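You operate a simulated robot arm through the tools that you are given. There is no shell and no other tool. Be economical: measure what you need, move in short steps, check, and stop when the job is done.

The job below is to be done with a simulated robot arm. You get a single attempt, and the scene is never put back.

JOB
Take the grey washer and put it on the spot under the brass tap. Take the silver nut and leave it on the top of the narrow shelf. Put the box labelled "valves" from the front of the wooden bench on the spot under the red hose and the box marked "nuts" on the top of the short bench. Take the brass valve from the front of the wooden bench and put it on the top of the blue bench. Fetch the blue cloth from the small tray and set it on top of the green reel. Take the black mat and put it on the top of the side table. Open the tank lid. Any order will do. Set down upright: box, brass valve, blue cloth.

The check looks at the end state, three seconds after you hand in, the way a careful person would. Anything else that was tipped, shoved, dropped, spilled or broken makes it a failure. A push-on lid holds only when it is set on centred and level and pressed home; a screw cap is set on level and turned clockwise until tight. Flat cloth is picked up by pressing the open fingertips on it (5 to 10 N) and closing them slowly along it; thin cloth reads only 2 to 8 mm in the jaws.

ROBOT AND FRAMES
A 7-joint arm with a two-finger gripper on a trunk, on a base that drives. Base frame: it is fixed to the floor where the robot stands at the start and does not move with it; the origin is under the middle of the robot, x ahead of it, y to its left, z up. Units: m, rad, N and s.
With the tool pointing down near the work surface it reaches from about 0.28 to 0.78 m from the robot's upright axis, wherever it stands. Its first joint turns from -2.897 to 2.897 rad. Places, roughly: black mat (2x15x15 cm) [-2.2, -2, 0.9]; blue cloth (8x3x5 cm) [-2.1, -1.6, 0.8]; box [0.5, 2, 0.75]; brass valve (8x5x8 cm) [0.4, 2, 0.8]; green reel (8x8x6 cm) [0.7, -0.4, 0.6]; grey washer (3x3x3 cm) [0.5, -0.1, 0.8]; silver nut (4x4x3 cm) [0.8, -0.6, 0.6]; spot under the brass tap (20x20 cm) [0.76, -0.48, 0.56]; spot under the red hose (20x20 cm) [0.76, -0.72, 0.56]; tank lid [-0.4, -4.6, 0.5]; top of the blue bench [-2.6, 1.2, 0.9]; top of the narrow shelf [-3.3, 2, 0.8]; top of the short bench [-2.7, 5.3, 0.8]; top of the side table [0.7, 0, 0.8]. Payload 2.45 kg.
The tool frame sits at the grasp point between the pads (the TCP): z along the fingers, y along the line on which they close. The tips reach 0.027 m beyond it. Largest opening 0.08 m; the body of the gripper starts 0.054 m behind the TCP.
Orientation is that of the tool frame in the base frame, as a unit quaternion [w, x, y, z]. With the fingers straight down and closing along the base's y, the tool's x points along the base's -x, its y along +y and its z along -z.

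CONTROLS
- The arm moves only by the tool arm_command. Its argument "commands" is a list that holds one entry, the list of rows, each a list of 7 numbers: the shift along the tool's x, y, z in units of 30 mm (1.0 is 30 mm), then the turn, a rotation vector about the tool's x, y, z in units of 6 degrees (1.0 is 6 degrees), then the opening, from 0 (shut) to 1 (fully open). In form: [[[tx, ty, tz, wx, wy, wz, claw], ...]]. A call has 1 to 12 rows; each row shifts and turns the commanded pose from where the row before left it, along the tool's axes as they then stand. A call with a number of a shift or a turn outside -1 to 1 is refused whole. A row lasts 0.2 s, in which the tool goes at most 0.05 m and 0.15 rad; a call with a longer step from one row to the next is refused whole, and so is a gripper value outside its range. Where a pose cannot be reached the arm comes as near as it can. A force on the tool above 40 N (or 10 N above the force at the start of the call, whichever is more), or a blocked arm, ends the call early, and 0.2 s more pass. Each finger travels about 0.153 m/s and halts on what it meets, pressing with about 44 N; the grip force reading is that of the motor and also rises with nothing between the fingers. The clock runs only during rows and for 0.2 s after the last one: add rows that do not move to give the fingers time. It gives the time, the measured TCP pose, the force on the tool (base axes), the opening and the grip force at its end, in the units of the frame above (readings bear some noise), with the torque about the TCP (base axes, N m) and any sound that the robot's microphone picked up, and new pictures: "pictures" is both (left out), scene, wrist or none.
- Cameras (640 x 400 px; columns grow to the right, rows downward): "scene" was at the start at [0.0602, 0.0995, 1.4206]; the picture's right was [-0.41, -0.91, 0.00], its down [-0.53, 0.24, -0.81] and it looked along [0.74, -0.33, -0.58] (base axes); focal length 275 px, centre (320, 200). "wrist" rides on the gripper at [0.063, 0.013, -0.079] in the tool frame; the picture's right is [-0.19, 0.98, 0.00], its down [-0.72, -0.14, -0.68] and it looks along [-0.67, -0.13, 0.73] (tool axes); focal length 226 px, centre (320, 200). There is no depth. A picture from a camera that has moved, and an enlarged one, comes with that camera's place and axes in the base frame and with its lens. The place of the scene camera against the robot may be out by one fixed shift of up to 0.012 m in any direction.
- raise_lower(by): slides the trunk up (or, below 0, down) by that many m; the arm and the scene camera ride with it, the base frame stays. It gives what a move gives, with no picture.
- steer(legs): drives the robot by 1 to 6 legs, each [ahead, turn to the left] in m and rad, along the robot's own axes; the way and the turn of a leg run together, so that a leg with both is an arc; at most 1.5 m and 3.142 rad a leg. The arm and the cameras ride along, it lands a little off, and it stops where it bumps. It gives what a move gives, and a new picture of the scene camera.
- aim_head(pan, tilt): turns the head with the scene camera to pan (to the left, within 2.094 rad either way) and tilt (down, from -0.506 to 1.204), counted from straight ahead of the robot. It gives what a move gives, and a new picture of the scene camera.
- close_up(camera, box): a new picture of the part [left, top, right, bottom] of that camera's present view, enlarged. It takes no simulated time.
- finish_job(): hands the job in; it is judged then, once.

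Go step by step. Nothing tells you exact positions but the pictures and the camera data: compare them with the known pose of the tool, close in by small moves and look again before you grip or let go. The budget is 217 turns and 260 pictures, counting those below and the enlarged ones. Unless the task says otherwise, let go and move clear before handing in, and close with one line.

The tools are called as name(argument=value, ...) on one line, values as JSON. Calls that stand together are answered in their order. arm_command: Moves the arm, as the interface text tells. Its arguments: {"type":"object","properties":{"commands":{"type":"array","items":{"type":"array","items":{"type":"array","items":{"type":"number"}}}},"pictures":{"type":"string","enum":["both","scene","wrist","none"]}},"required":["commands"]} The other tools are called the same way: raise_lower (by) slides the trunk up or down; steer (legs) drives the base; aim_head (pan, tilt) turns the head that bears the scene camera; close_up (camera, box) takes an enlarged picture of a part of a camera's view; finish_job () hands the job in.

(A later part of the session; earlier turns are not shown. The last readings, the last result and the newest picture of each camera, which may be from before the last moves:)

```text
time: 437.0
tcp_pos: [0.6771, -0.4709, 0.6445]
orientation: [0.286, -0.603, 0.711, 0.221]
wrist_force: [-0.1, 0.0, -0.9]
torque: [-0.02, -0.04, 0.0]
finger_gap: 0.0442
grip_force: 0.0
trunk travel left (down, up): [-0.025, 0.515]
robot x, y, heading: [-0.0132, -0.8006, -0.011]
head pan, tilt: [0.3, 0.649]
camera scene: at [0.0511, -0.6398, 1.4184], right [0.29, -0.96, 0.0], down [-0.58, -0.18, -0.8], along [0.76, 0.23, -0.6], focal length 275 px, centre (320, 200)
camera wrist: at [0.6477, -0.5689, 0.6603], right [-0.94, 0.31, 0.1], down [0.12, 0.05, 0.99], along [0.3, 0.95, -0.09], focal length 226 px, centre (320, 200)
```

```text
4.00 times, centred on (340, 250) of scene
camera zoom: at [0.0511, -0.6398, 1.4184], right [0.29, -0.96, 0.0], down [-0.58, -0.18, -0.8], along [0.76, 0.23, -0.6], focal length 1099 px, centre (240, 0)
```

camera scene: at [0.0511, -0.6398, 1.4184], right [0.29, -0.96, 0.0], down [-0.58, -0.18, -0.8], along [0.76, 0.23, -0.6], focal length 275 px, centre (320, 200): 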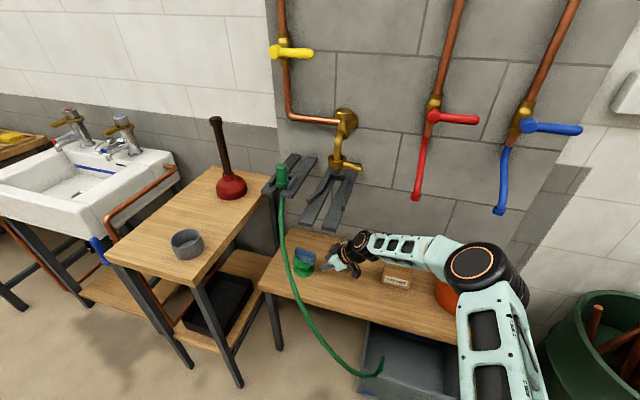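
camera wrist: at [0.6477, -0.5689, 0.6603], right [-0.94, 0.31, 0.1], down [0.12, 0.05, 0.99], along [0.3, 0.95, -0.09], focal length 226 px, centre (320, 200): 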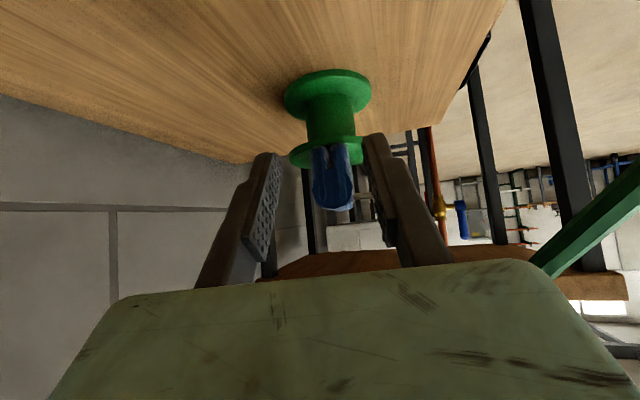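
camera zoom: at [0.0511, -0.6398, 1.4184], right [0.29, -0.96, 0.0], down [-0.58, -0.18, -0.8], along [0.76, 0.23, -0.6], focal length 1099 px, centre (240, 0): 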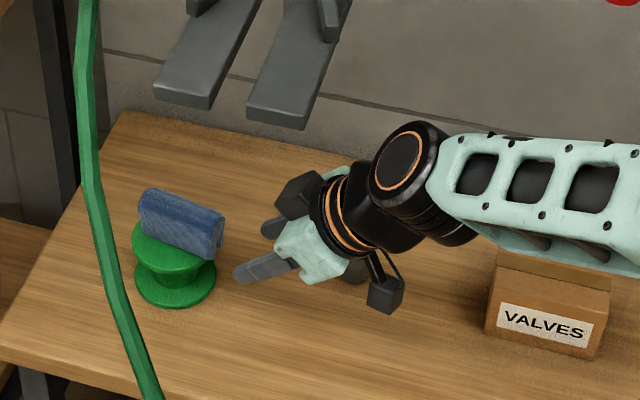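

Cloth is upright on the reel. I retrace the entry path out.

arm_command(commands=[[[0.23, 0.62, -0.86, 0, 0, 0, 0.55], [0.23, 0.62, -0.86, 0, 0, 0, 0.55], [0.23, 0.62, -0.86, 0, 0, 0, 0.55], [0.23, 0.62, -0.86, 0, 0, 0, 0.55], [0.58, 0.21, -0.88, 0, 0, 0, 0.55], [0.58, 0.21, -0.88, 0, 0, 0, 0.55], [0.58, 0.21, -0.88, 0, 0, 0, 0.55], [0.58, 0.21, -0.88, 0, 0, 0, 0.55], [0.58, 0.21, -0.88, 0, 0, 0, 0.55], [0.58, 0.21, -0.88, 0, 0, 0, 0.55], [0.58, 0.21, -0.88, 0, 0, 0, 0.55], [0, 0, 0, 0, 0, 0, 0.55]]])

steer(legs=[[-0.5, 0]])

```text
time: 439.6
tcp_pos: [0.5073, -0.7522, 0.7541]
orientation: [0.285, -0.604, 0.711, 0.22]
wrist_force: [0.5, 0.2, -0.1]
torque: [0.02, -0.03, -0.02]
finger_gap: 0.0441
grip_force: 0.0
trunk travel left (down, up): [-0.025, 0.515]
robot x, y, heading: [-0.0147, -0.7993, -0.009]
head pan, tilt: [0.3, 0.649]
camera scene: at [0.0508, -0.64, 1.4184], right [0.29, -0.96, 0.0], down [-0.58, -0.18, -0.8], along [0.76, 0.23, -0.6], focal length 275 px, centre (320, 200)
camera wrist: at [0.4771, -0.8484, 0.7687], right [-0.94, 0.31, 0.1], down [0.12, 0.05, 0.99], along [0.3, 0.95, -0.09], focal length 226 px, centre (320, 200)
```

scene: 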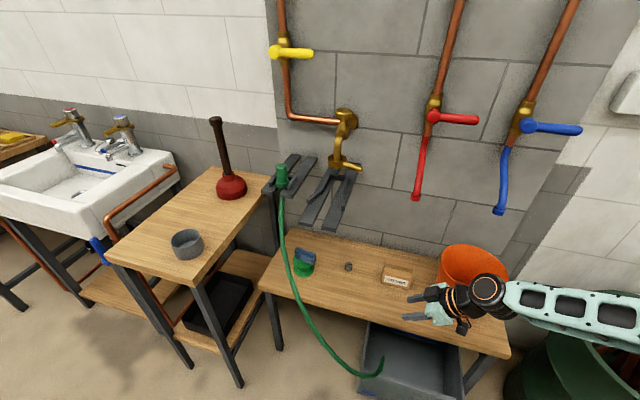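
wrist: 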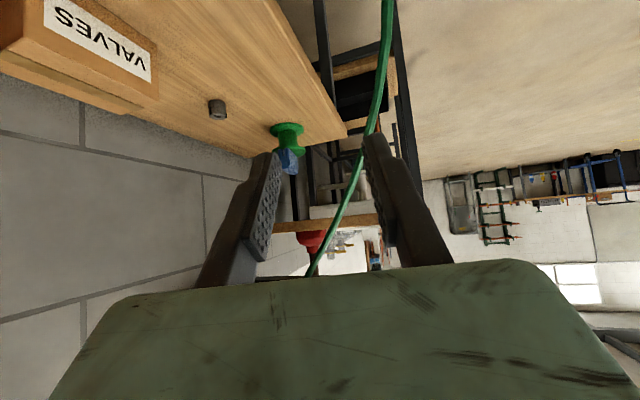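

```text
time: 442.5
tcp_pos: [0.0021, -0.7496, 0.7543]
orientation: [0.286, -0.601, 0.713, 0.219]
wrist_force: [0.1, 0.5, -0.6]
torque: [0.0, -0.01, 0.01]
finger_gap: 0.044
grip_force: 0.0
trunk travel left (down, up): [-0.025, 0.515]
robot x, y, heading: [-0.5201, -0.7942, -0.011]
head pan, tilt: [0.3, 0.649]
camera scene: at [-0.4533, -0.6361, 1.4184], right [0.29, -0.96, 0.0], down [-0.58, -0.17, -0.8], along [0.76, 0.23, -0.6], focal length 275 px, centre (320, 200)
```

scene: 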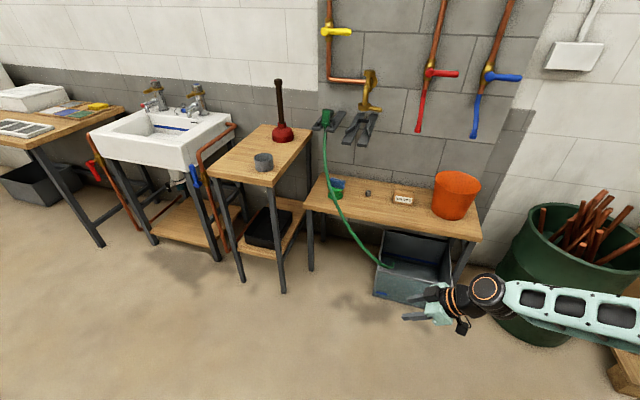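

Everything on the low bench is as wanted. Next the mat: I upright the tool, restore the standard orientation, and drive to the table in front of the mat.

raise_lower(by=0.24)

arm_command(commands=[[[0, 0, 0, 0, 0.95, 0, 0.9], [0, 0, 0, 0, 0.95, 0, 0.9], [0, 0, 0, 0, 0.95, 0, 0.9], [0, 0, 0, 0, 0.95, 0, 0.9], [0, 0, 0, 0, 0.95, 0, 0.9], [0, 0, 0, 0, 0.95, 0, 0.9], [0, 0, 0, 0, 0.95, 0, 0.9], [0, 0, 0, 0, 0, 1, 0.9], [0, 0, 0, 0, 0, 1, 0.9], [0, 0, 0, 0, 0, 1, 0.9], [0, 0, 0, 0, 0, 1, 0.9], [0, 0, 0, 0, 0, 1, 0.9]]], pictures="none")

arm_command(commands=[[[0, 0, 0, 0, 0, 1, 0.9], [0, 0, 0, 0, 0, 1, 0.9], [0, 0, 0, 0, 0, 1, 0.9], [0, 0, 0, 0, 0, 1, 0.9], [0, 0, 0, 0, 0, 1, 0.9], [0, 0, 0, 0, 0, 1, 0.9], [0, 0, 0, 0, 0, 1, 0.9], [0, 0, 0, 0, 0, 1, 0.9], [0, 0, 0, 0, 0, 0.5, 0.9], [0, 0, 0, 0, 0, 0, 0.9]]], pictures="none")

steer(legs=[[0, -2.26], [1.45, 0], [0, -0.87]])

```text
time: 445.0
tcp_pos: [0.002, -0.7507, 0.9926]
orientation: [0.285, -0.602, 0.713, 0.219]
wrist_force: [0.3, -0.7, 0.5]
torque: [0.01, 0.0, 0.05]
finger_gap: 0.0442
grip_force: 0.0
trunk travel left (down, up): [-0.265, 0.275]
robot x, y, heading: [-0.5187, -0.7989, -0.009]
head pan, tilt: [0.3, 0.649]
```

```text
time: 447.6
tcp_pos: [0.0031, -0.7498, 0.9945]
orientation: [0.024, -0.42, 0.907, 0.007]
wrist_force: [-0.9, 0.2, 0.4]
torque: [-0.04, -0.01, -0.01]
finger_gap: 0.0717
grip_force: 0.0
trunk travel left (down, up): [-0.265, 0.275]
robot x, y, heading: [-0.5174, -0.7928, -0.006]
head pan, tilt: [0.3, 0.649]
```

```text
time: 449.8
tcp_pos: [0.0018, -0.7522, 0.9923]
orientation: [0.018, 0.012, 1.0, 0.017]
wrist_force: [0.2, -0.6, 0.0]
torque: [0.0, 0.01, -0.03]
finger_gap: 0.0722
grip_force: 0.1
trunk travel left (down, up): [-0.265, 0.275]
robot x, y, heading: [-0.5179, -0.7951, -0.012]
head pan, tilt: [0.3, 0.649]
```

```text
time: 464.8
tcp_pos: [-1.9445, -1.9802, 0.9935]
orientation: [0.017, 1.0, 0.019, -0.017]
wrist_force: [-0.3, 0.2, -0.2]
torque: [0.02, 0.02, 0.0]
finger_gap: 0.0723
grip_force: 0.0
trunk travel left (down, up): [-0.265, 0.275]
robot x, y, heading: [-1.4298, -1.9037, -3.09]
head pan, tilt: [0.3, 0.649]
camera scene: at [-1.4836, -2.0774, 1.6584], right [-0.34, 0.94, 0.0], down [0.57, 0.21, -0.8], along [-0.75, -0.27, -0.6], focal length 275 px, centre (320, 200)
```

scene: 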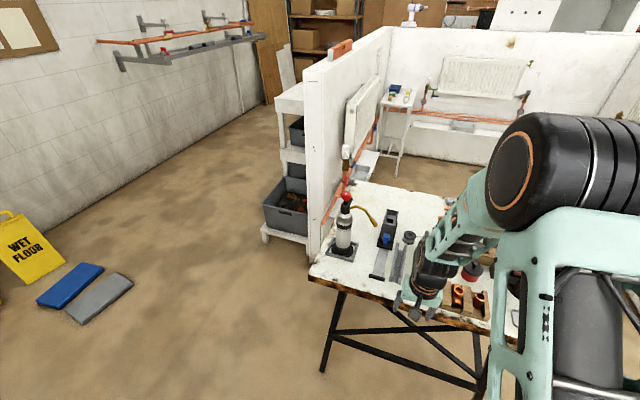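

raise_lower(by=0.1)

close_up(camera="wrist", box=[0, 0, 640, 400])

```text
time: 466.1
tcp_pos: [-1.945, -1.9803, 1.0937]
orientation: [0.018, 0.999, 0.019, -0.018]
wrist_force: [0.7, 0.5, 0.3]
torque: [-0.01, -0.01, -0.02]
finger_gap: 0.0718
grip_force: 0.1
trunk travel left (down, up): [-0.365, 0.175]
robot x, y, heading: [-1.4303, -1.8986, -3.092]
head pan, tilt: [0.3, 0.649]
```

```text
1.00 times, centred on (320, 200) of wrist (not enlarged: the box is as wide or as high as the picture)
camera zoom: at [-1.8782, -1.9868, 1.1695], right [-0.16, -0.99, 0.04], down [-0.7, 0.14, 0.7], along [-0.7, 0.08, -0.71], focal length 226 px, centre (320, 200)
```

zoom: 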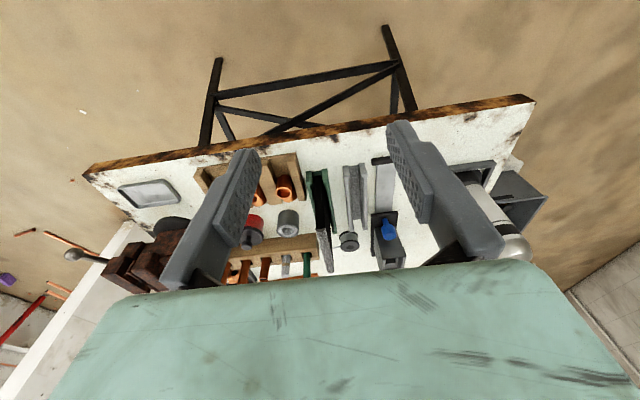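

close_up(camera="wrist", box=[240, 140, 432, 260])

```text
3.33 times, centred on (336, 200) of wrist
camera zoom: at [-1.8782, -1.9868, 1.1695], right [-0.16, -0.99, 0.04], down [-0.7, 0.14, 0.7], along [-0.7, 0.08, -0.71], focal length 754 px, centre (267, 200)
```

zoom: 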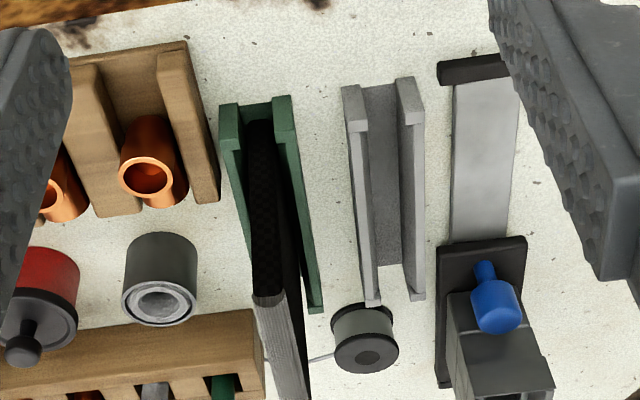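

The mat's top edge runs along x from (-2.164, -1.951) westward, top z≈0.945. I step ahead 10 cm and move over its middle.

steer(legs=[[0.1, 0]])

arm_command(commands=[[[-0.9, -0.2, 0.1, 0, 0, 0, 0.7], [-0.9, -0.2, 0.1, 0, 0, 0, 0.7], [-0.9, -0.2, 0.1, 0, 0, 0, 0.7], [-0.9, -0.2, 0.1, 0, 0, 0, 0.7], [-0.9, -0.2, 0.1, 0, 0, 0, 0.7], [-0.9, -0.2, 0.1, 0, 0, 0, 0.7], [-0.8, -0.2, 0.1, 0, 0, 0, 0.7], [0, 0, 0, 0, 0, 0, 0.7]]], pictures="wrist")

```text
time: 467.2
tcp_pos: [-2.0445, -1.9871, 1.0921]
orientation: [0.018, 0.999, 0.02, -0.017]
wrist_force: [-0.5, 0.2, 0.5]
torque: [0.02, -0.02, -0.02]
finger_gap: 0.0719
grip_force: 0.0
trunk travel left (down, up): [-0.365, 0.175]
robot x, y, heading: [-1.5272, -1.9068, -3.085]
head pan, tilt: [0.3, 0.649]
camera scene: at [-1.5845, -2.0829, 1.7582], right [-0.35, 0.94, 0.0], down [0.57, 0.21, -0.8], along [-0.75, -0.27, -0.61], focal length 275 px, centre (320, 200)
```

scene: 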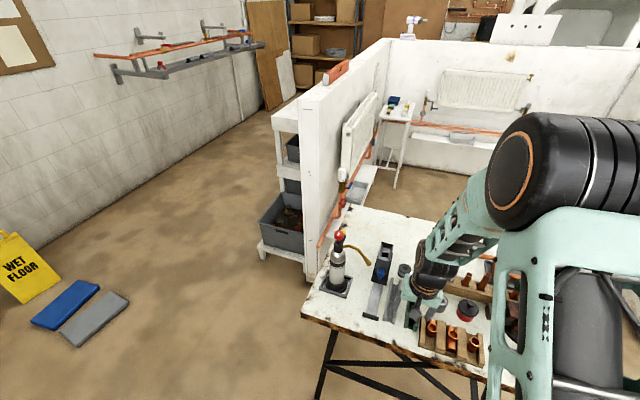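

```text
time: 469.0
tcp_pos: [-2.2322, -1.9533, 1.0777]
orientation: [0.017, 0.999, 0.021, -0.018]
wrist_force: [-0.5, -0.3, -0.2]
torque: [-0.01, 0.01, 0.03]
finger_gap: 0.056
grip_force: 0.1
trunk travel left (down, up): [-0.365, 0.175]
robot x, y, heading: [-1.5286, -1.9101, -3.089]
head pan, tilt: [0.3, 0.649]
camera wrist: at [-2.1656, -1.9603, 1.1535], right [-0.15, -0.99, 0.04], down [-0.7, 0.14, 0.7], along [-0.7, 0.08, -0.71], focal length 226 px, centre (320, 200)
```

wrist: 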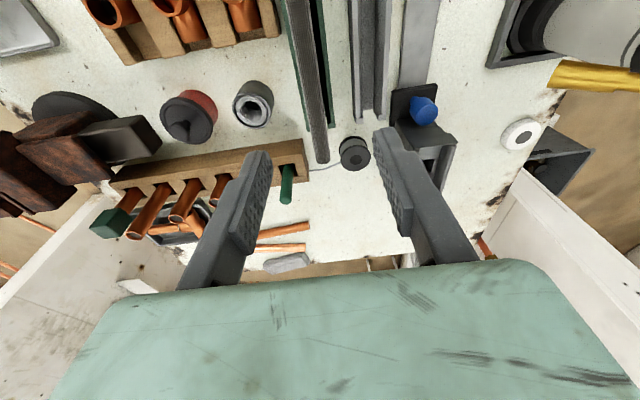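

Mat spans x -2.164…-2.31, y≈-1.949. I descend over the top edge and grip.

arm_command(commands=[[[-0.05, -0.2, 0.8, 0, 0, 0, 0.6], [0, -0.05, 0.9, 0, 0, 0, 0.6], [0, -0.05, 0.9, 0, 0, 0, 0.6], [0, 0, 0.9, 0, 0, 0, 0.6], [0, 0, 0.9, 0, 0, 0, 0.6], [0, 0, 0.45, 0, 0, 0, 0.6], [0, 0, 0, 0, 0, 0, 0.6], [0, 0, 0, 0, 0, 0, 0.2], [0, 0, 0, 0, 0, 0, 0], [0, 0, 0, 0, 0, 0, 0]]], pictures="wrist")

```text
time: 471.2
tcp_pos: [-2.2395, -1.9476, 0.9312]
orientation: [0.018, 0.999, 0.021, -0.018]
wrist_force: [-1.4, 6.4, -1.8]
torque: [0.85, 0.02, -0.53]
finger_gap: 0.0156
grip_force: 41.5
trunk travel left (down, up): [-0.365, 0.175]
robot x, y, heading: [-1.5249, -1.9085, -3.09]
head pan, tilt: [0.3, 0.649]
camera wrist: at [-2.1729, -1.9556, 1.008], right [-0.15, -0.99, 0.04], down [-0.7, 0.14, 0.7], along [-0.7, 0.08, -0.71], focal length 226 px, centre (320, 200)
```

wrist: 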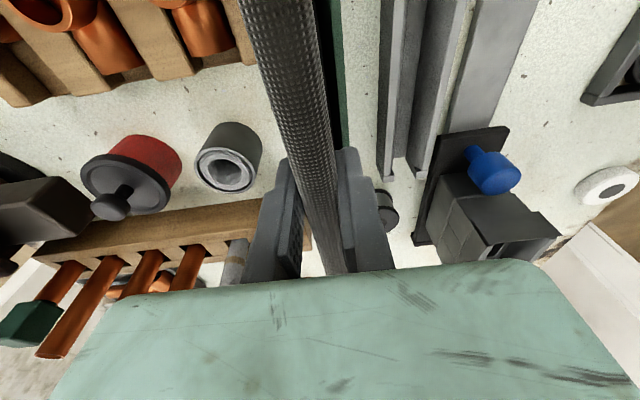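

Gripped. I lift it straight out of the rack slowly, then retreat.

arm_command(commands=[[[0, 0, -0.4, 0, 0, 0, 0], [-0.03, 0.03, -0.8, 0, 0, 0, 0], [-0.03, 0.03, -0.9, 0, 0, 0, 0], [-0.03, 0.03, -0.9, 0, 0, 0, 0], [-0.03, 0.03, -0.9, 0, 0, 0, 0], [-0.03, 0.03, -0.9, 0, 0, 0, 0], [-0.03, 0.03, -0.9, 0, 0, 0, 0], [0.3, 0, -0.9, 0, 0, 0, 0], [0.9, 0, 0, 0, 0, 0, 0], [0.9, 0, 0, 0, 0, 0, 0], [0.9, 0, 0, 0, 0, 0, 0], [0, 0, 0, 0, 0, 0, 0]]], pictures="scene")

```text
time: 473.8
tcp_pos: [-2.1468, -1.9448, 1.1261]
orientation: [0.018, 0.999, 0.021, -0.018]
wrist_force: [-0.2, 0.0, -1.2]
torque: [0.03, 0.0, 0.0]
finger_gap: 0.0153
grip_force: 41.2
trunk travel left (down, up): [-0.365, 0.175]
robot x, y, heading: [-1.5272, -1.9074, -3.092]
head pan, tilt: [0.3, 0.649]
camera scene: at [-1.5829, -2.0826, 1.7583], right [-0.35, 0.94, 0.0], down [0.57, 0.21, -0.8], along [-0.75, -0.27, -0.61], focal length 275 px, centre (320, 200)
```

scene: 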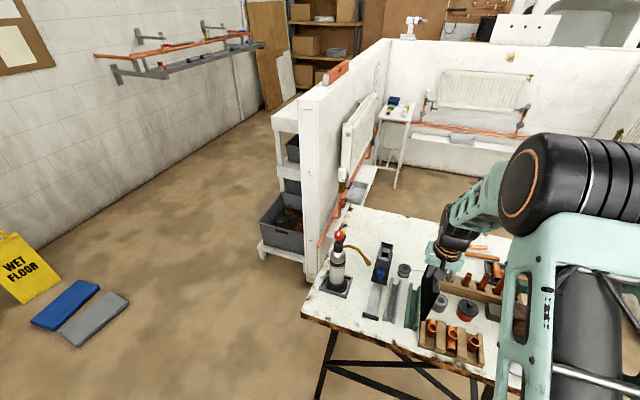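

Mat is free. I reverse, turn the tool 90° in open space, and drive toward the side table.

steer(legs=[[-0.5, 0], [0, -1.79]])

arm_command(commands=[[[0, 0, 0, 0, 0, 1, 0], [0, 0, 0, 0, 0, 1, 0], [0, 0, 0, 0, 0, 1, 0], [0, 0, 0, 0, 0, 1, 0], [0, 0, 0, 0, 0, 1, 0], [0, 0, 0, 0, 0, 1, 0], [0, 0, 0, 0, 0, 1, 0], [0, 0, 0, 0, 0, 1, 0], [0, 0, 0, 0, 0, 1, 0], [0, 0, 0, 0, 0, 1, 0], [0, 0, 0, 0, 0, 1, 0], [0, 0, 0, 0, 0, 1, 0]]], pictures="none")

arm_command(commands=[[[0, 0, 0, 0, 0, 1, 0], [0, 0, 0, 0, 0, 1, 0], [0, 0, 0, 0, 0, 1, 0], [0, 0, 0, 0, 0, 0, 0]]], pictures="none")

steer(legs=[[1.3, 0], [0.65, 0], [0, -1.4]])

```text
time: 481.2
tcp_pos: [-0.9375, -1.2651, 1.1263]
orientation: [0.003, -0.648, 0.761, 0.026]
wrist_force: [0.3, -0.2, -2.4]
torque: [-0.01, -0.01, 0.0]
finger_gap: 0.015
grip_force: 41.3
trunk travel left (down, up): [-0.365, 0.175]
robot x, y, heading: [-1.0227, -1.8799, 1.426]
head pan, tilt: [0.3, 0.649]
camera scene: at [-1.1804, -1.798, 1.7583], right [0.99, 0.15, 0.0], down [0.09, -0.6, -0.8], along [-0.12, 0.79, -0.6], focal length 275 px, centre (320, 200)
```

scene: 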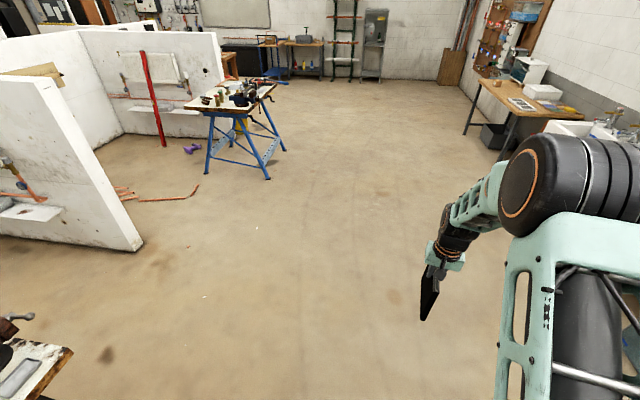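

```text
time: 483.8
tcp_pos: [-0.9372, -1.2651, 1.1247]
orientation: [-0.013, -0.078, 0.997, 0.022]
wrist_force: [0.2, -0.4, -1.2]
torque: [0.01, 0.03, 0.04]
finger_gap: 0.0148
grip_force: 41.5
trunk travel left (down, up): [-0.365, 0.175]
robot x, y, heading: [-1.0253, -1.8791, 1.42]
head pan, tilt: [0.3, 0.649]
```

```text
time: 484.8
tcp_pos: [-0.9373, -1.2661, 1.1269]
orientation: [-0.016, 0.079, 0.997, 0.02]
wrist_force: [0.4, -0.2, -2.0]
torque: [-0.03, 0.02, 0.0]
finger_gap: 0.0152
grip_force: 41.1
trunk travel left (down, up): [-0.365, 0.175]
robot x, y, heading: [-1.0228, -1.8813, 1.423]
head pan, tilt: [0.3, 0.649]
```

```text
time: 498.1
tcp_pos: [-0.1425, 0.0611, 1.1271]
orientation: [0.001, 0.7, 0.713, 0.025]
wrist_force: [-0.2, 0.3, -1.4]
torque: [0.0, -0.02, -0.02]
finger_gap: 0.0153
grip_force: 40.7
trunk travel left (down, up): [-0.365, 0.175]
robot x, y, heading: [-0.7637, 0.0408, 0.032]
head pan, tilt: [0.3, 0.649]
camera scene: at [-0.7046, 0.2026, 1.7583], right [0.32, -0.95, 0.0], down [-0.57, -0.19, -0.8], along [0.75, 0.26, -0.6], focal length 275 px, centre (320, 200)
```

scene: 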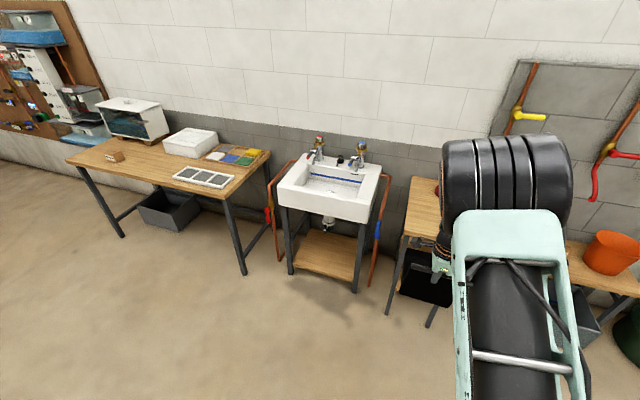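

In free space I pitch the tool forward 72° so the mat becomes nearly flat.

arm_command(commands=[[[0, 0, 0, -1, 0, 0, 0], [0, 0, 0, -1, 0, 0, 0], [0, 0, 0, -1, 0, 0, 0], [0, 0, 0, -1, 0, 0, 0], [0, 0, 0, -1, 0, 0, 0], [0, 0, 0, -1, 0, 0, 0], [0, 0, 0, -1, 0, 0, 0], [0, 0, 0, -1, 0, 0, 0], [0, 0, 0, -1, 0, 0, 0], [0, 0, 0, -1, 0, 0, 0], [0, 0, 0, -1, 0, 0, 0], [0, 0, 0, -1, 0, 0, 0]]], pictures="none")

aim_head(pan=-0.1, tilt=0.6)

```text
time: 500.7
tcp_pos: [-0.145, 0.0611, 1.1261]
orientation: [0.412, 0.567, 0.561, 0.441]
wrist_force: [-0.1, -0.3, -0.9]
torque: [0.0, 0.08, 0.02]
finger_gap: 0.0153
grip_force: 41.2
trunk travel left (down, up): [-0.365, 0.175]
robot x, y, heading: [-0.7662, 0.0374, 0.028]
head pan, tilt: [0.3, 0.649]
```

```text
time: 501.6
tcp_pos: [-0.1436, 0.0622, 1.1254]
orientation: [0.412, 0.566, 0.562, 0.44]
wrist_force: [-0.1, -0.1, -1.1]
torque: [0.01, 0.06, 0.0]
finger_gap: 0.0151
grip_force: 41.7
trunk travel left (down, up): [-0.365, 0.175]
robot x, y, heading: [-0.7613, 0.0425, 0.032]
head pan, tilt: [-0.099, 0.6]
camera scene: at [-0.6987, 0.1684, 1.7626], right [-0.07, -1.0, 0.0], down [-0.56, 0.04, -0.82], along [0.82, -0.06, -0.57], focal length 275 px, centre (320, 200)
```

scene: 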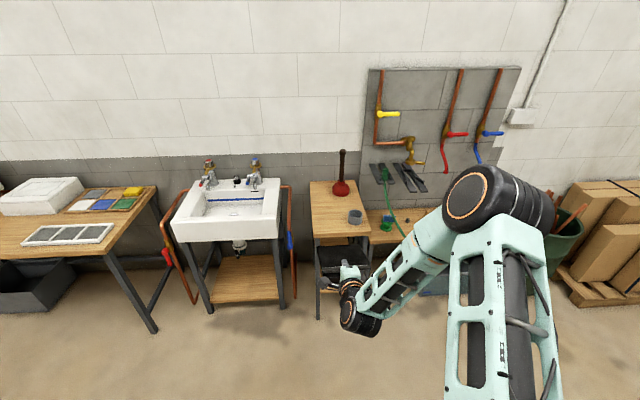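

The mat is nearly level now, leading edge slightly down. I drive it over the side table, high.

steer(legs=[[0, -0.045], [0.66, 0]])

close_up(camera="wrist", box=[0, 0, 640, 400])

```text
time: 505.6
tcp_pos: [0.5184, 0.0164, 1.1259]
orientation: [0.423, 0.581, 0.548, 0.429]
wrist_force: [0.3, 0.1, -1.6]
torque: [0.03, 0.08, 0.03]
finger_gap: 0.0154
grip_force: 41.7
trunk travel left (down, up): [-0.365, 0.175]
robot x, y, heading: [-0.102, 0.0246, -0.027]
head pan, tilt: [-0.099, 0.6]
camera scene: at [-0.0299, 0.1517, 1.7626], right [-0.12, -0.99, 0.0], down [-0.56, 0.07, -0.82], along [0.82, -0.1, -0.57], focal length 275 px, centre (320, 200)
```

scene: 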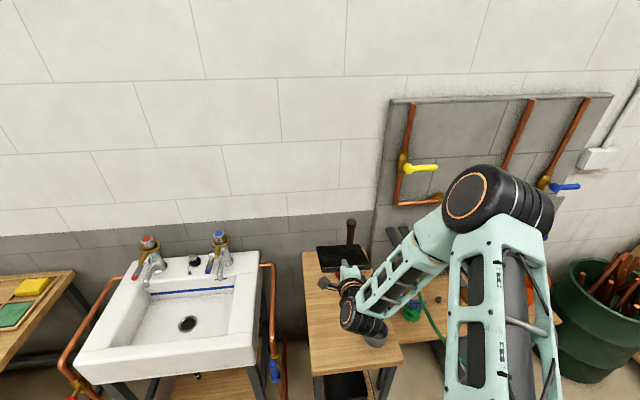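

```text
1.00 times, centred on (320, 200) of wrist (not enlarged: the box is as wide or as high as the picture)
camera zoom: at [0.4477, 0.0808, 1.1609], right [0.26, -0.24, 0.94], down [-0.72, -0.7, 0.03], along [0.65, -0.68, -0.35], focal length 226 px, centre (320, 200)
```

zoom: 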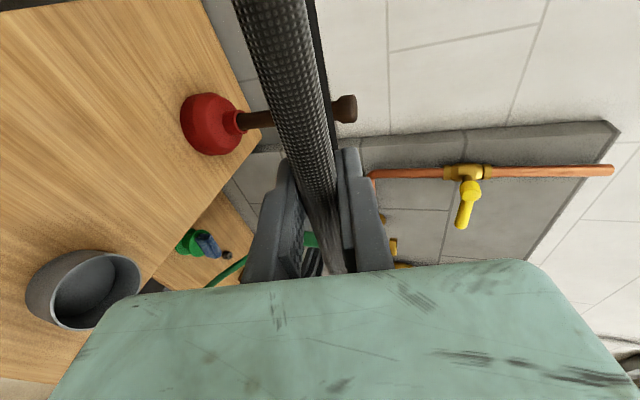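

arm_command(commands=[[[0.5, 0.03, 0.15, 0, 0, 0, 0], [0.41, 0.03, 0.15, 0, 0, 0, 0], [0, 0, 0, 0, 0, 0, 0]]], pictures="none")

raise_lower(by=-0.24)

aim_head(pan=-0.1, tilt=0.85)

```text
time: 506.4
tcp_pos: [0.5279, 0.0437, 1.1267]
orientation: [0.424, 0.581, 0.547, 0.428]
wrist_force: [-0.3, -0.3, -1.9]
torque: [-0.01, 0.07, -0.03]
finger_gap: 0.0151
grip_force: 41.4
trunk travel left (down, up): [-0.365, 0.175]
robot x, y, heading: [-0.1037, 0.0272, -0.023]
head pan, tilt: [-0.099, 0.6]
```

```text
time: 508.9
tcp_pos: [0.528, 0.044, 0.8872]
orientation: [0.423, 0.581, 0.547, 0.429]
wrist_force: [1.1, -0.2, -1.2]
torque: [-0.02, 0.07, 0.03]
finger_gap: 0.0151
grip_force: 41.5
trunk travel left (down, up): [-0.125, 0.415]
robot x, y, heading: [-0.1056, 0.0229, -0.022]
head pan, tilt: [-0.099, 0.6]
```

```text
time: 509.7
tcp_pos: [0.5283, 0.0451, 0.8877]
orientation: [0.423, 0.58, 0.548, 0.429]
wrist_force: [-1.0, 0.2, -1.7]
torque: [-0.02, 0.11, -0.02]
finger_gap: 0.0153
grip_force: 41.6
trunk travel left (down, up): [-0.125, 0.415]
robot x, y, heading: [-0.1042, 0.028, -0.021]
head pan, tilt: [-0.099, 0.85]
camera scene: at [-0.0408, 0.1529, 1.5018], right [-0.12, -0.99, 0.0], down [-0.75, 0.09, -0.66], along [0.66, -0.08, -0.75], focal length 275 px, centre (320, 200)
```

scene: 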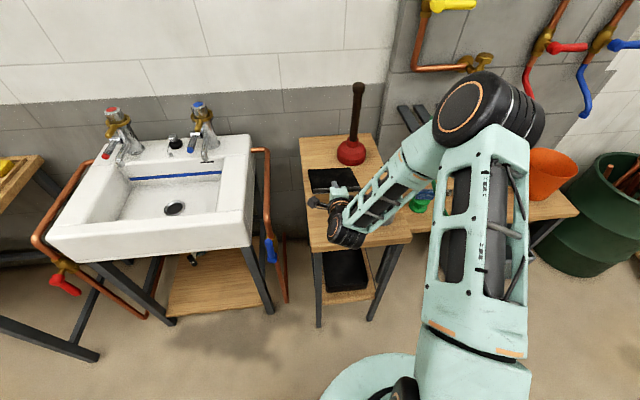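

arm_command(commands=[[[-0.24, -0.5, 0.15, 0, 0, 0, 0], [-0.24, -0.45, 0.13, 0, 0, 0, 0], [0, 0, 0, 0, 0, 0, 0]]], pictures="none")

arm_command(commands=[[[0, -0.1, 0.03, 0, 0, 0, 0], [0, 0, 0, 0, 0, 0, 0], [0, -0.1, 0.03, 0, 0, 0, 0], [0, 0, 0, 0, 0, 0, 0]]], pictures="none")

arm_command(commands=[[[0, -0.1, 0.03, 0, 0, 0, 0], [0, 0, 0, 0, 0, 0, 0]]], pictures="none")

```text
time: 510.5
tcp_pos: [0.5279, 0.0309, 0.8555]
orientation: [0.422, 0.581, 0.548, 0.43]
wrist_force: [-0.5, 0.6, -0.9]
torque: [0.01, 0.05, 0.01]
finger_gap: 0.0153
grip_force: 41.5
trunk travel left (down, up): [-0.125, 0.415]
robot x, y, heading: [-0.1034, 0.0267, -0.023]
head pan, tilt: [-0.099, 0.85]
```

```text
time: 511.5
tcp_pos: [0.5281, 0.0301, 0.85]
orientation: [0.423, 0.58, 0.548, 0.429]
wrist_force: [-0.4, 0.0, -1.4]
torque: [-0.01, 0.08, 0.01]
finger_gap: 0.0153
grip_force: 41.0
trunk travel left (down, up): [-0.125, 0.415]
robot x, y, heading: [-0.0998, 0.029, -0.028]
head pan, tilt: [-0.099, 0.85]
```

```text
time: 512.1
tcp_pos: [0.5265, 0.0314, 0.8471]
orientation: [0.423, 0.58, 0.548, 0.429]
wrist_force: [-0.3, 0.0, -1.1]
torque: [-0.04, 0.01, 0.03]
finger_gap: 0.0151
grip_force: 41.6
trunk travel left (down, up): [-0.125, 0.415]
robot x, y, heading: [-0.1019, 0.0285, -0.021]
head pan, tilt: [-0.099, 0.85]
```

arm_command(commands=[[[0, -0.1, 0.03, 0, 0, 0, 0], [0, 0, 0, 0, 0, 0, 0]]], pictures="none")

arm_command(commands=[[[0, -0.1, 0.03, 0, 0, 0, 0], [0, 0, 0, 0, 0, 0, 0]]], pictures="wrist")

```text
time: 512.7
tcp_pos: [0.5265, 0.0311, 0.8453]
orientation: [0.423, 0.58, 0.548, 0.43]
wrist_force: [-3.0, 1.6, 6.2]
torque: [-0.56, -0.81, -0.05]
finger_gap: 0.0153
grip_force: 41.6
trunk travel left (down, up): [-0.125, 0.415]
robot x, y, heading: [-0.1041, 0.0298, -0.019]
head pan, tilt: [-0.099, 0.85]
```

```text
time: 513.3
tcp_pos: [0.5275, 0.0311, 0.8428]
orientation: [0.423, 0.58, 0.548, 0.43]
wrist_force: [-5.6, 3.2, 10.4]
torque: [-0.78, -1.26, 0.04]
finger_gap: 0.0157
grip_force: 41.7
trunk travel left (down, up): [-0.125, 0.415]
robot x, y, heading: [-0.1034, 0.0291, -0.021]
head pan, tilt: [-0.099, 0.85]
camera wrist: at [0.4558, 0.0959, 0.8773], right [0.26, -0.23, 0.94], down [-0.72, -0.7, 0.02], along [0.65, -0.68, -0.35], focal length 226 px, centre (320, 200)
```

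wrist: 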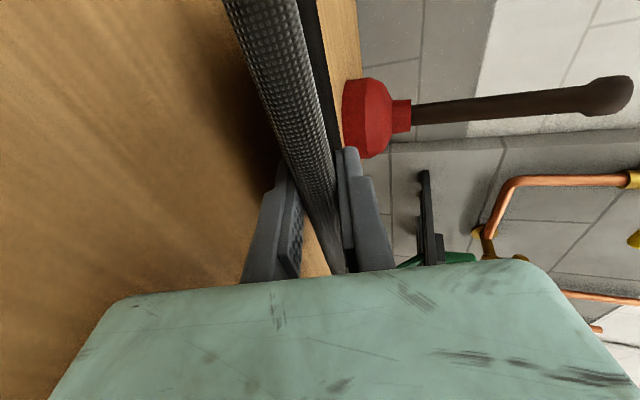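

The far edge rests on the table. I open part-way so the mat settles on the lower finger, then slide the hand straight back out.

arm_command(commands=[[[0, 0, 0, 0, 0, 0, 0.3], [0, 0, 0, 0, 0, 0, 0.45], [0, 0, 0, 0, 0, 0, 0.5], [0, 0, 0, 0, 0, 0, 0.5]]], pictures="none")

arm_command(commands=[[[0, -0.15, -0.6, 0, 0, 0, 0.5], [0, -0.27, -0.95, 0, 0, 0, 0.5], [0, -0.27, -0.95, 0, 0, 0, 0.5], [0, -0.2, -0.95, 0, 0, 0, 0.5], [0, 0, 0, 0, 0, 0, 0.5]]])

```text
time: 514.3
tcp_pos: [0.5266, 0.031, 0.8407]
orientation: [0.424, 0.58, 0.548, 0.429]
wrist_force: [0.3, -0.9, -0.4]
torque: [-0.01, -0.01, 0.04]
finger_gap: 0.0408
grip_force: 0.6
trunk travel left (down, up): [-0.125, 0.415]
robot x, y, heading: [-0.1044, 0.0275, -0.027]
head pan, tilt: [-0.099, 0.85]
```

```text
time: 515.5
tcp_pos: [0.4195, 0.0344, 0.8443]
orientation: [0.422, 0.581, 0.548, 0.429]
wrist_force: [-1.0, -0.1, -0.1]
torque: [-0.03, -0.02, -0.01]
finger_gap: 0.04
grip_force: 0.1
trunk travel left (down, up): [-0.125, 0.415]
robot x, y, heading: [-0.1037, 0.0292, -0.025]
head pan, tilt: [-0.099, 0.85]
camera scene: at [-0.0411, 0.1529, 1.5018], right [-0.12, -0.99, 0.0], down [-0.75, 0.09, -0.66], along [0.66, -0.08, -0.75], focal length 275 px, centre (320, 200)
camera wrist: at [0.3496, 0.0983, 0.879], right [0.26, -0.24, 0.94], down [-0.72, -0.7, 0.02], along [0.65, -0.68, -0.35], focal length 226 px, centre (320, 200)
```

scene: 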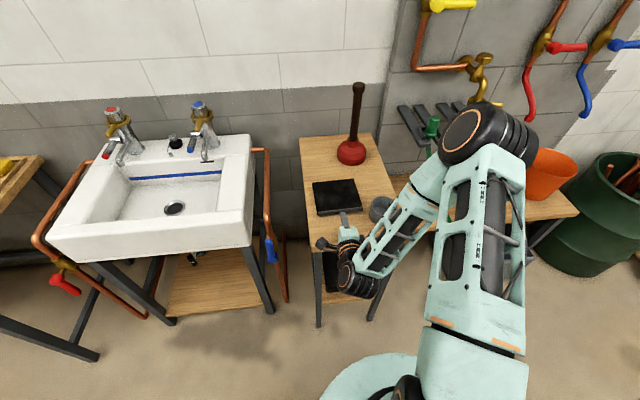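
wrist: 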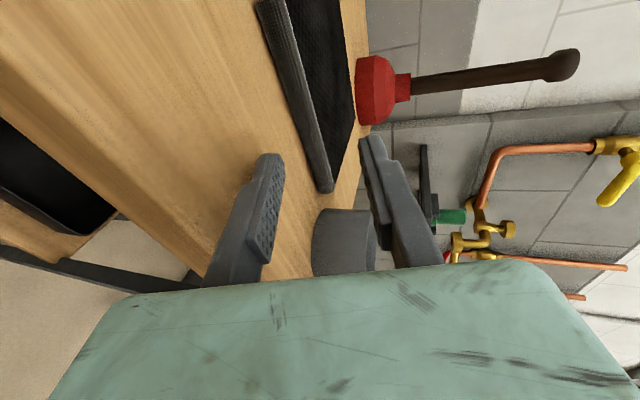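

The mat lies flat on the side table, nothing else disturbed. Last: the tank lid. I back off and drive south to the tank.

steer(legs=[[-0.4, 0], [0, -1.57], [1.5, 0], [1.5, 0], [0.4, 0]])

aim_head(pan=0.0, tilt=0.65)

```text
time: 537.9
tcp_pos: [-0.5814, -3.8442, 0.8441]
orientation: [0.603, 0.797, -0.027, 0.002]
wrist_force: [-0.5, -0.6, -0.2]
torque: [0.02, 0.01, 0.01]
finger_gap: 0.0398
grip_force: 0.0
trunk travel left (down, up): [-0.125, 0.415]
robot x, y, heading: [-0.5843, -3.3216, -1.605]
head pan, tilt: [-0.099, 0.85]
camera scene: at [-0.4538, -3.3899, 1.5017], right [-0.99, 0.13, 0.0], down [0.1, 0.75, -0.66], along [-0.09, -0.65, -0.75], focal length 275 px, centre (320, 200)
```

scene: 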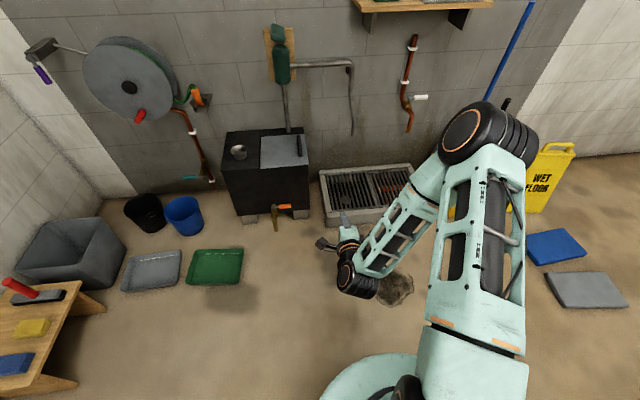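

```text
time: 538.6
tcp_pos: [-0.5831, -3.8444, 0.8442]
orientation: [0.602, 0.798, -0.026, 0.002]
wrist_force: [-0.5, -0.2, 0.4]
torque: [-0.01, 0.01, 0.0]
finger_gap: 0.0401
grip_force: 0.1
trunk travel left (down, up): [-0.125, 0.415]
robot x, y, heading: [-0.5872, -3.3205, -1.602]
head pan, tilt: [0.0, 0.649]
camera scene: at [-0.4464, -3.3991, 1.5183], right [-1.0, 0.03, 0.0], down [0.02, 0.6, -0.8], along [-0.02, -0.8, -0.61], focal length 275 px, centre (320, 200)
```

scene: 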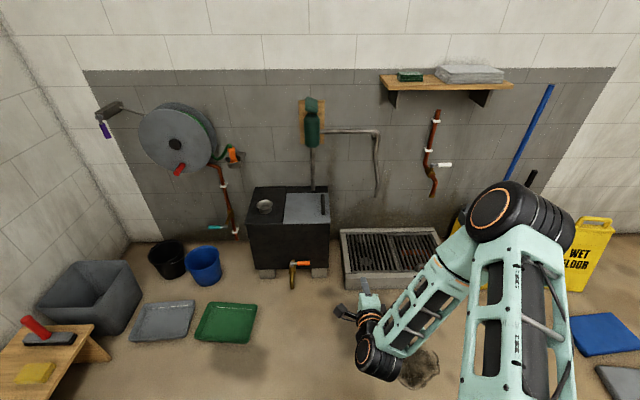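

close_up(camera="scene", box=[230, 150, 358, 230])

```text
5.00 times, centred on (294, 190) of scene
camera zoom: at [-0.4464, -3.3991, 1.5183], right [-1.0, 0.03, 0.0], down [0.02, 0.6, -0.8], along [-0.02, -0.8, -0.61], focal length 1374 px, centre (450, 250)
```

zoom: 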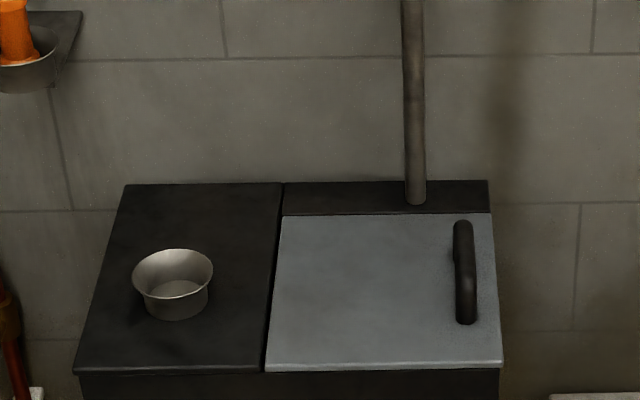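

The tank has a grey lid, x -0.53…-0.27, with a bar handle (along y) on its right (west) side, so it hinges on the east side. I restore the vertical tool orientation and step up to the tank.

arm_command(commands=[[[0, 0, 0, 1, 0, 0, 0.8], [0, 0, 0, 1, 0, 0, 0.8], [0, 0, 0, 1, 0, 0, 0.8], [0, 0, 0, 1, 0, 0, 0.8], [0, 0, 0, 1, 0, 0, 0.8], [0, 0, 0, 1, 0, 0, 0.8], [0, 0, 0, 1, 0, 0, 0.8], [0, 0, 0, 1, 0, 0, 0.8], [0, 0, 0, 1, 0, 0, 0.8], [0, 0, 0, 1, 0, 0, 0.8], [0, 0, 0, 1, 0, 0, 0.8], [0, 0, 0, 1, 0, 0, 0.8]]], pictures="none")

arm_command(commands=[[[0, 0, 0, 0.5, 0, -1, 0.8], [0, 0, 0, 0, 0, -1, 0.8], [0, 0, 0, 0, 0, -1, 0.8], [0, 0, 0, 0, 0, -1, 0.8], [0, 0, 0, 0, 0, -1, 0.8], [0, 0, 0, 0, 0, -1, 0.8], [0, 0, 0, 0, 0, -1, 0.8], [0, 0, 0, 0, 0, -1, 0.8], [0, 0, 0, 0, 0, -1, 0.8], [0, 0, 0, 0, 0, -1, 0.8], [0, 0, 0, 0, 0, -1, 0.8], [0, 0, 0, 0, 0, -1, 0.8]]], pictures="none")

arm_command(commands=[[[0, 0, 0, 0, 0, -1, 0.8], [0, 0, 0, 0, 0, -1, 0.8], [0, 0, 0, 0, 0, -1, 0.8], [0, 0, 0, 0, 0, 0, 0.8]]], pictures="none")

steer(legs=[[0, 0.33], [0.6, 0], [0, -0.3]])

close_up(camera="wrist", box=[0, 0, 640, 400])

```text
time: 541.2
tcp_pos: [-0.581, -3.8453, 0.845]
orientation: [0.018, 0.999, -0.021, 0.017]
wrist_force: [0.1, -0.6, -0.1]
torque: [0.01, -0.02, 0.03]
finger_gap: 0.0639
grip_force: 0.1
trunk travel left (down, up): [-0.125, 0.415]
robot x, y, heading: [-0.5809, -3.3237, -1.594]
head pan, tilt: [0.0, 0.649]
```

```text
time: 543.8
tcp_pos: [-0.5808, -3.8437, 0.8445]
orientation: [0.005, 0.82, 0.571, 0.017]
wrist_force: [0.1, 0.2, 0.0]
torque: [-0.01, 0.02, 0.01]
finger_gap: 0.0639
grip_force: 0.0
trunk travel left (down, up): [-0.125, 0.415]
robot x, y, heading: [-0.5809, -3.3253, -1.602]
head pan, tilt: [0.0, 0.649]
```

```text
time: 544.8
tcp_pos: [-0.5819, -3.8453, 0.8446]
orientation: [0.007, 0.72, 0.694, 0.017]
wrist_force: [0.2, -0.9, -0.2]
torque: [-0.02, -0.01, -0.01]
finger_gap: 0.0641
grip_force: 0.3
trunk travel left (down, up): [-0.125, 0.415]
robot x, y, heading: [-0.5821, -3.3226, -1.598]
head pan, tilt: [0.0, 0.649]
```

```text
time: 550.3
tcp_pos: [-0.3824, -4.4292, 0.8445]
orientation: [0.006, 0.71, 0.704, 0.018]
wrist_force: [-0.4, 0.6, 1.6]
torque: [0.0, -0.02, 0.05]
finger_gap: 0.0637
grip_force: 0.0
trunk travel left (down, up): [-0.125, 0.415]
robot x, y, heading: [-0.4036, -3.9049, -1.573]
head pan, tilt: [0.0, 0.649]
camera scene: at [-0.263, -3.9799, 1.5183], right [-1.0, 0.0, 0.0], down [0.0, 0.6, -0.8], along [0.0, -0.8, -0.6], focal length 275 px, centre (320, 200)
```

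scene: 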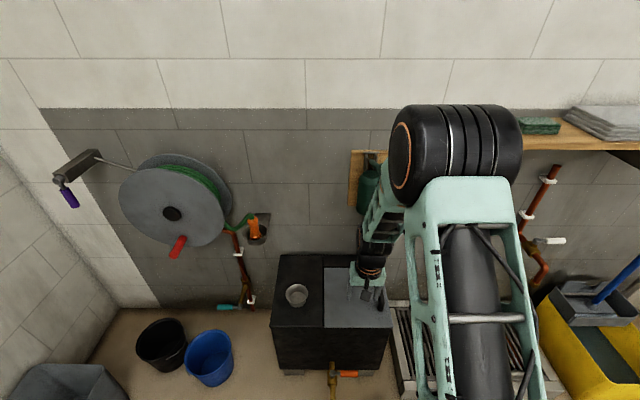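

```text
1.00 times, centred on (320, 200) of wrist (not enlarged: the box is as wide or as high as the picture)
camera zoom: at [-0.3728, -4.3674, 0.924], right [0.98, -0.2, 0.03], down [-0.17, -0.73, 0.67], along [-0.11, -0.66, -0.75], focal length 226 px, centre (320, 200)
```

zoom: 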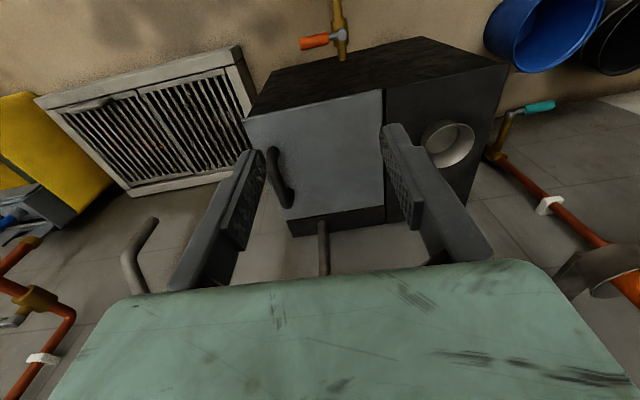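

Combined bearings put the handle near (-0.49, -4.60, z≈0.57). I move above it and look once more.

arm_command(commands=[[[-0.81, -0.51, 0.6, 0, 0, 0, 0.8], [-0.81, -0.51, 0.6, 0, 0, 0, 0.8], [-0.81, -0.51, 0.6, 0, 0, 0, 0.8], [-0.81, -0.51, 0.6, 0, 0, 0, 0.8], [-0.81, -0.51, 0.6, 0, 0, 0, 0.8], [-0.81, -0.51, 0.6, 0, 0, 0, 0.8], [-0.81, -0.51, 0.6, 0, 0, 0, 0.8], [0, 0, 0, 0, 0, 0, 0.8]]], pictures="wrist")

```text
time: 552.1
tcp_pos: [-0.4862, -4.5968, 0.7113]
orientation: [0.006, 0.71, 0.704, 0.018]
wrist_force: [0.4, -0.3, 0.1]
torque: [-0.03, 0.01, 0.01]
finger_gap: 0.0639
grip_force: 0.1
trunk travel left (down, up): [-0.125, 0.415]
robot x, y, heading: [-0.3983, -3.9093, -1.574]
head pan, tilt: [0.0, 0.649]
camera wrist: at [-0.4753, -4.535, 0.7915], right [0.98, -0.2, 0.03], down [-0.17, -0.73, 0.67], along [-0.11, -0.66, -0.75], focal length 226 px, centre (320, 200)
```

wrist: 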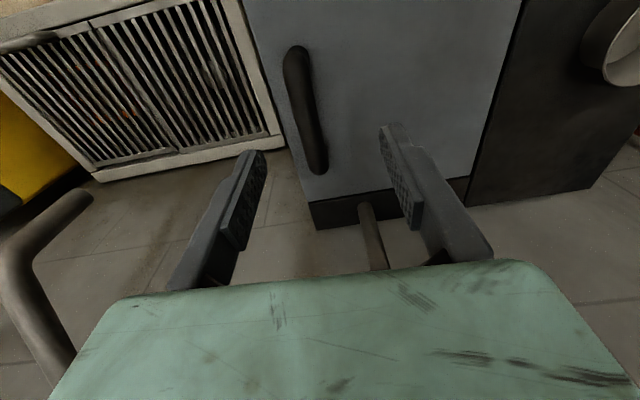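

Two wrist bearings agree: bar centre (-0.4995, -4.632), z≈0.541. I descend and grip it.

arm_command(commands=[[[-0.21, -0.104, 0.88, 0, 0, 0, 0.7], [-0.21, -0.104, 0.88, 0, 0, 0, 0.7], [-0.21, -0.104, 0.88, 0, 0, 0, 0.7], [-0.21, -0.104, 0.88, 0, 0, 0, 0.7], [-0.21, -0.104, 0.88, 0, 0, 0, 0.7], [-0.21, -0.104, 0.83, 0, 0, 0, 0.7], [0, 0, 0, 0, 0, 0, 0.7], [0, 0, 0, 0, 0, 0, 0.3], [0, 0, 0, 0, 0, 0, 0], [0, 0, 0, 0, 0, 0, 0]]], pictures="wrist")

```text
time: 554.3
tcp_pos: [-0.5006, -4.6315, 0.5527]
orientation: [0.006, 0.71, 0.704, 0.017]
wrist_force: [-1.0, 0.7, -3.2]
torque: [-0.11, 0.04, 0.11]
finger_gap: 0.0231
grip_force: 45.4
trunk travel left (down, up): [-0.125, 0.415]
robot x, y, heading: [-0.4006, -3.905, -1.572]
head pan, tilt: [0.0, 0.649]
camera wrist: at [-0.4897, -4.5689, 0.6335], right [0.98, -0.2, 0.03], down [-0.17, -0.73, 0.66], along [-0.11, -0.66, -0.75], focal length 226 px, centre (320, 200)
```

wrist: 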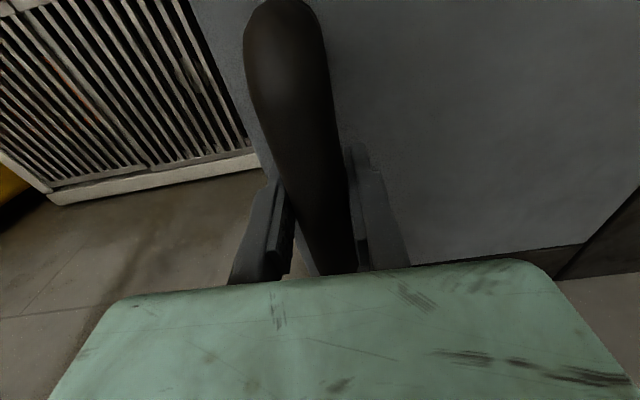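

The bar is gripped. I try the first 12° of an arc about the east-side hinge and watch the forces.

arm_command(commands=[[[0, 0.227, -0.787, 1, 0, 0, 0], [0, 0.227, -0.787, 1, 0, 0, 0], [0, 0, 0, 0, 0, 0, 0]]], pictures="scene")

```text
time: 555.1
tcp_pos: [-0.4858, -4.6309, 0.6004]
orientation: [-0.07, 0.707, 0.702, -0.056]
wrist_force: [-7.0, 19.6, 2.0]
torque: [0.58, -0.16, -0.21]
finger_gap: 0.0235
grip_force: 45.0
trunk travel left (down, up): [-0.125, 0.415]
robot x, y, heading: [-0.4043, -3.9074, -1.572]
head pan, tilt: [0.0, 0.649]
camera scene: at [-0.2633, -3.9787, 1.5184], right [-1.0, 0.0, 0.0], down [0.0, 0.6, -0.8], along [0.0, -0.8, -0.6], focal length 275 px, centre (320, 200)
```

scene: 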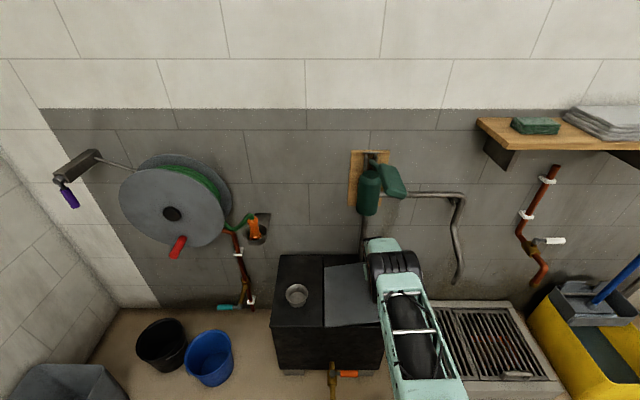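

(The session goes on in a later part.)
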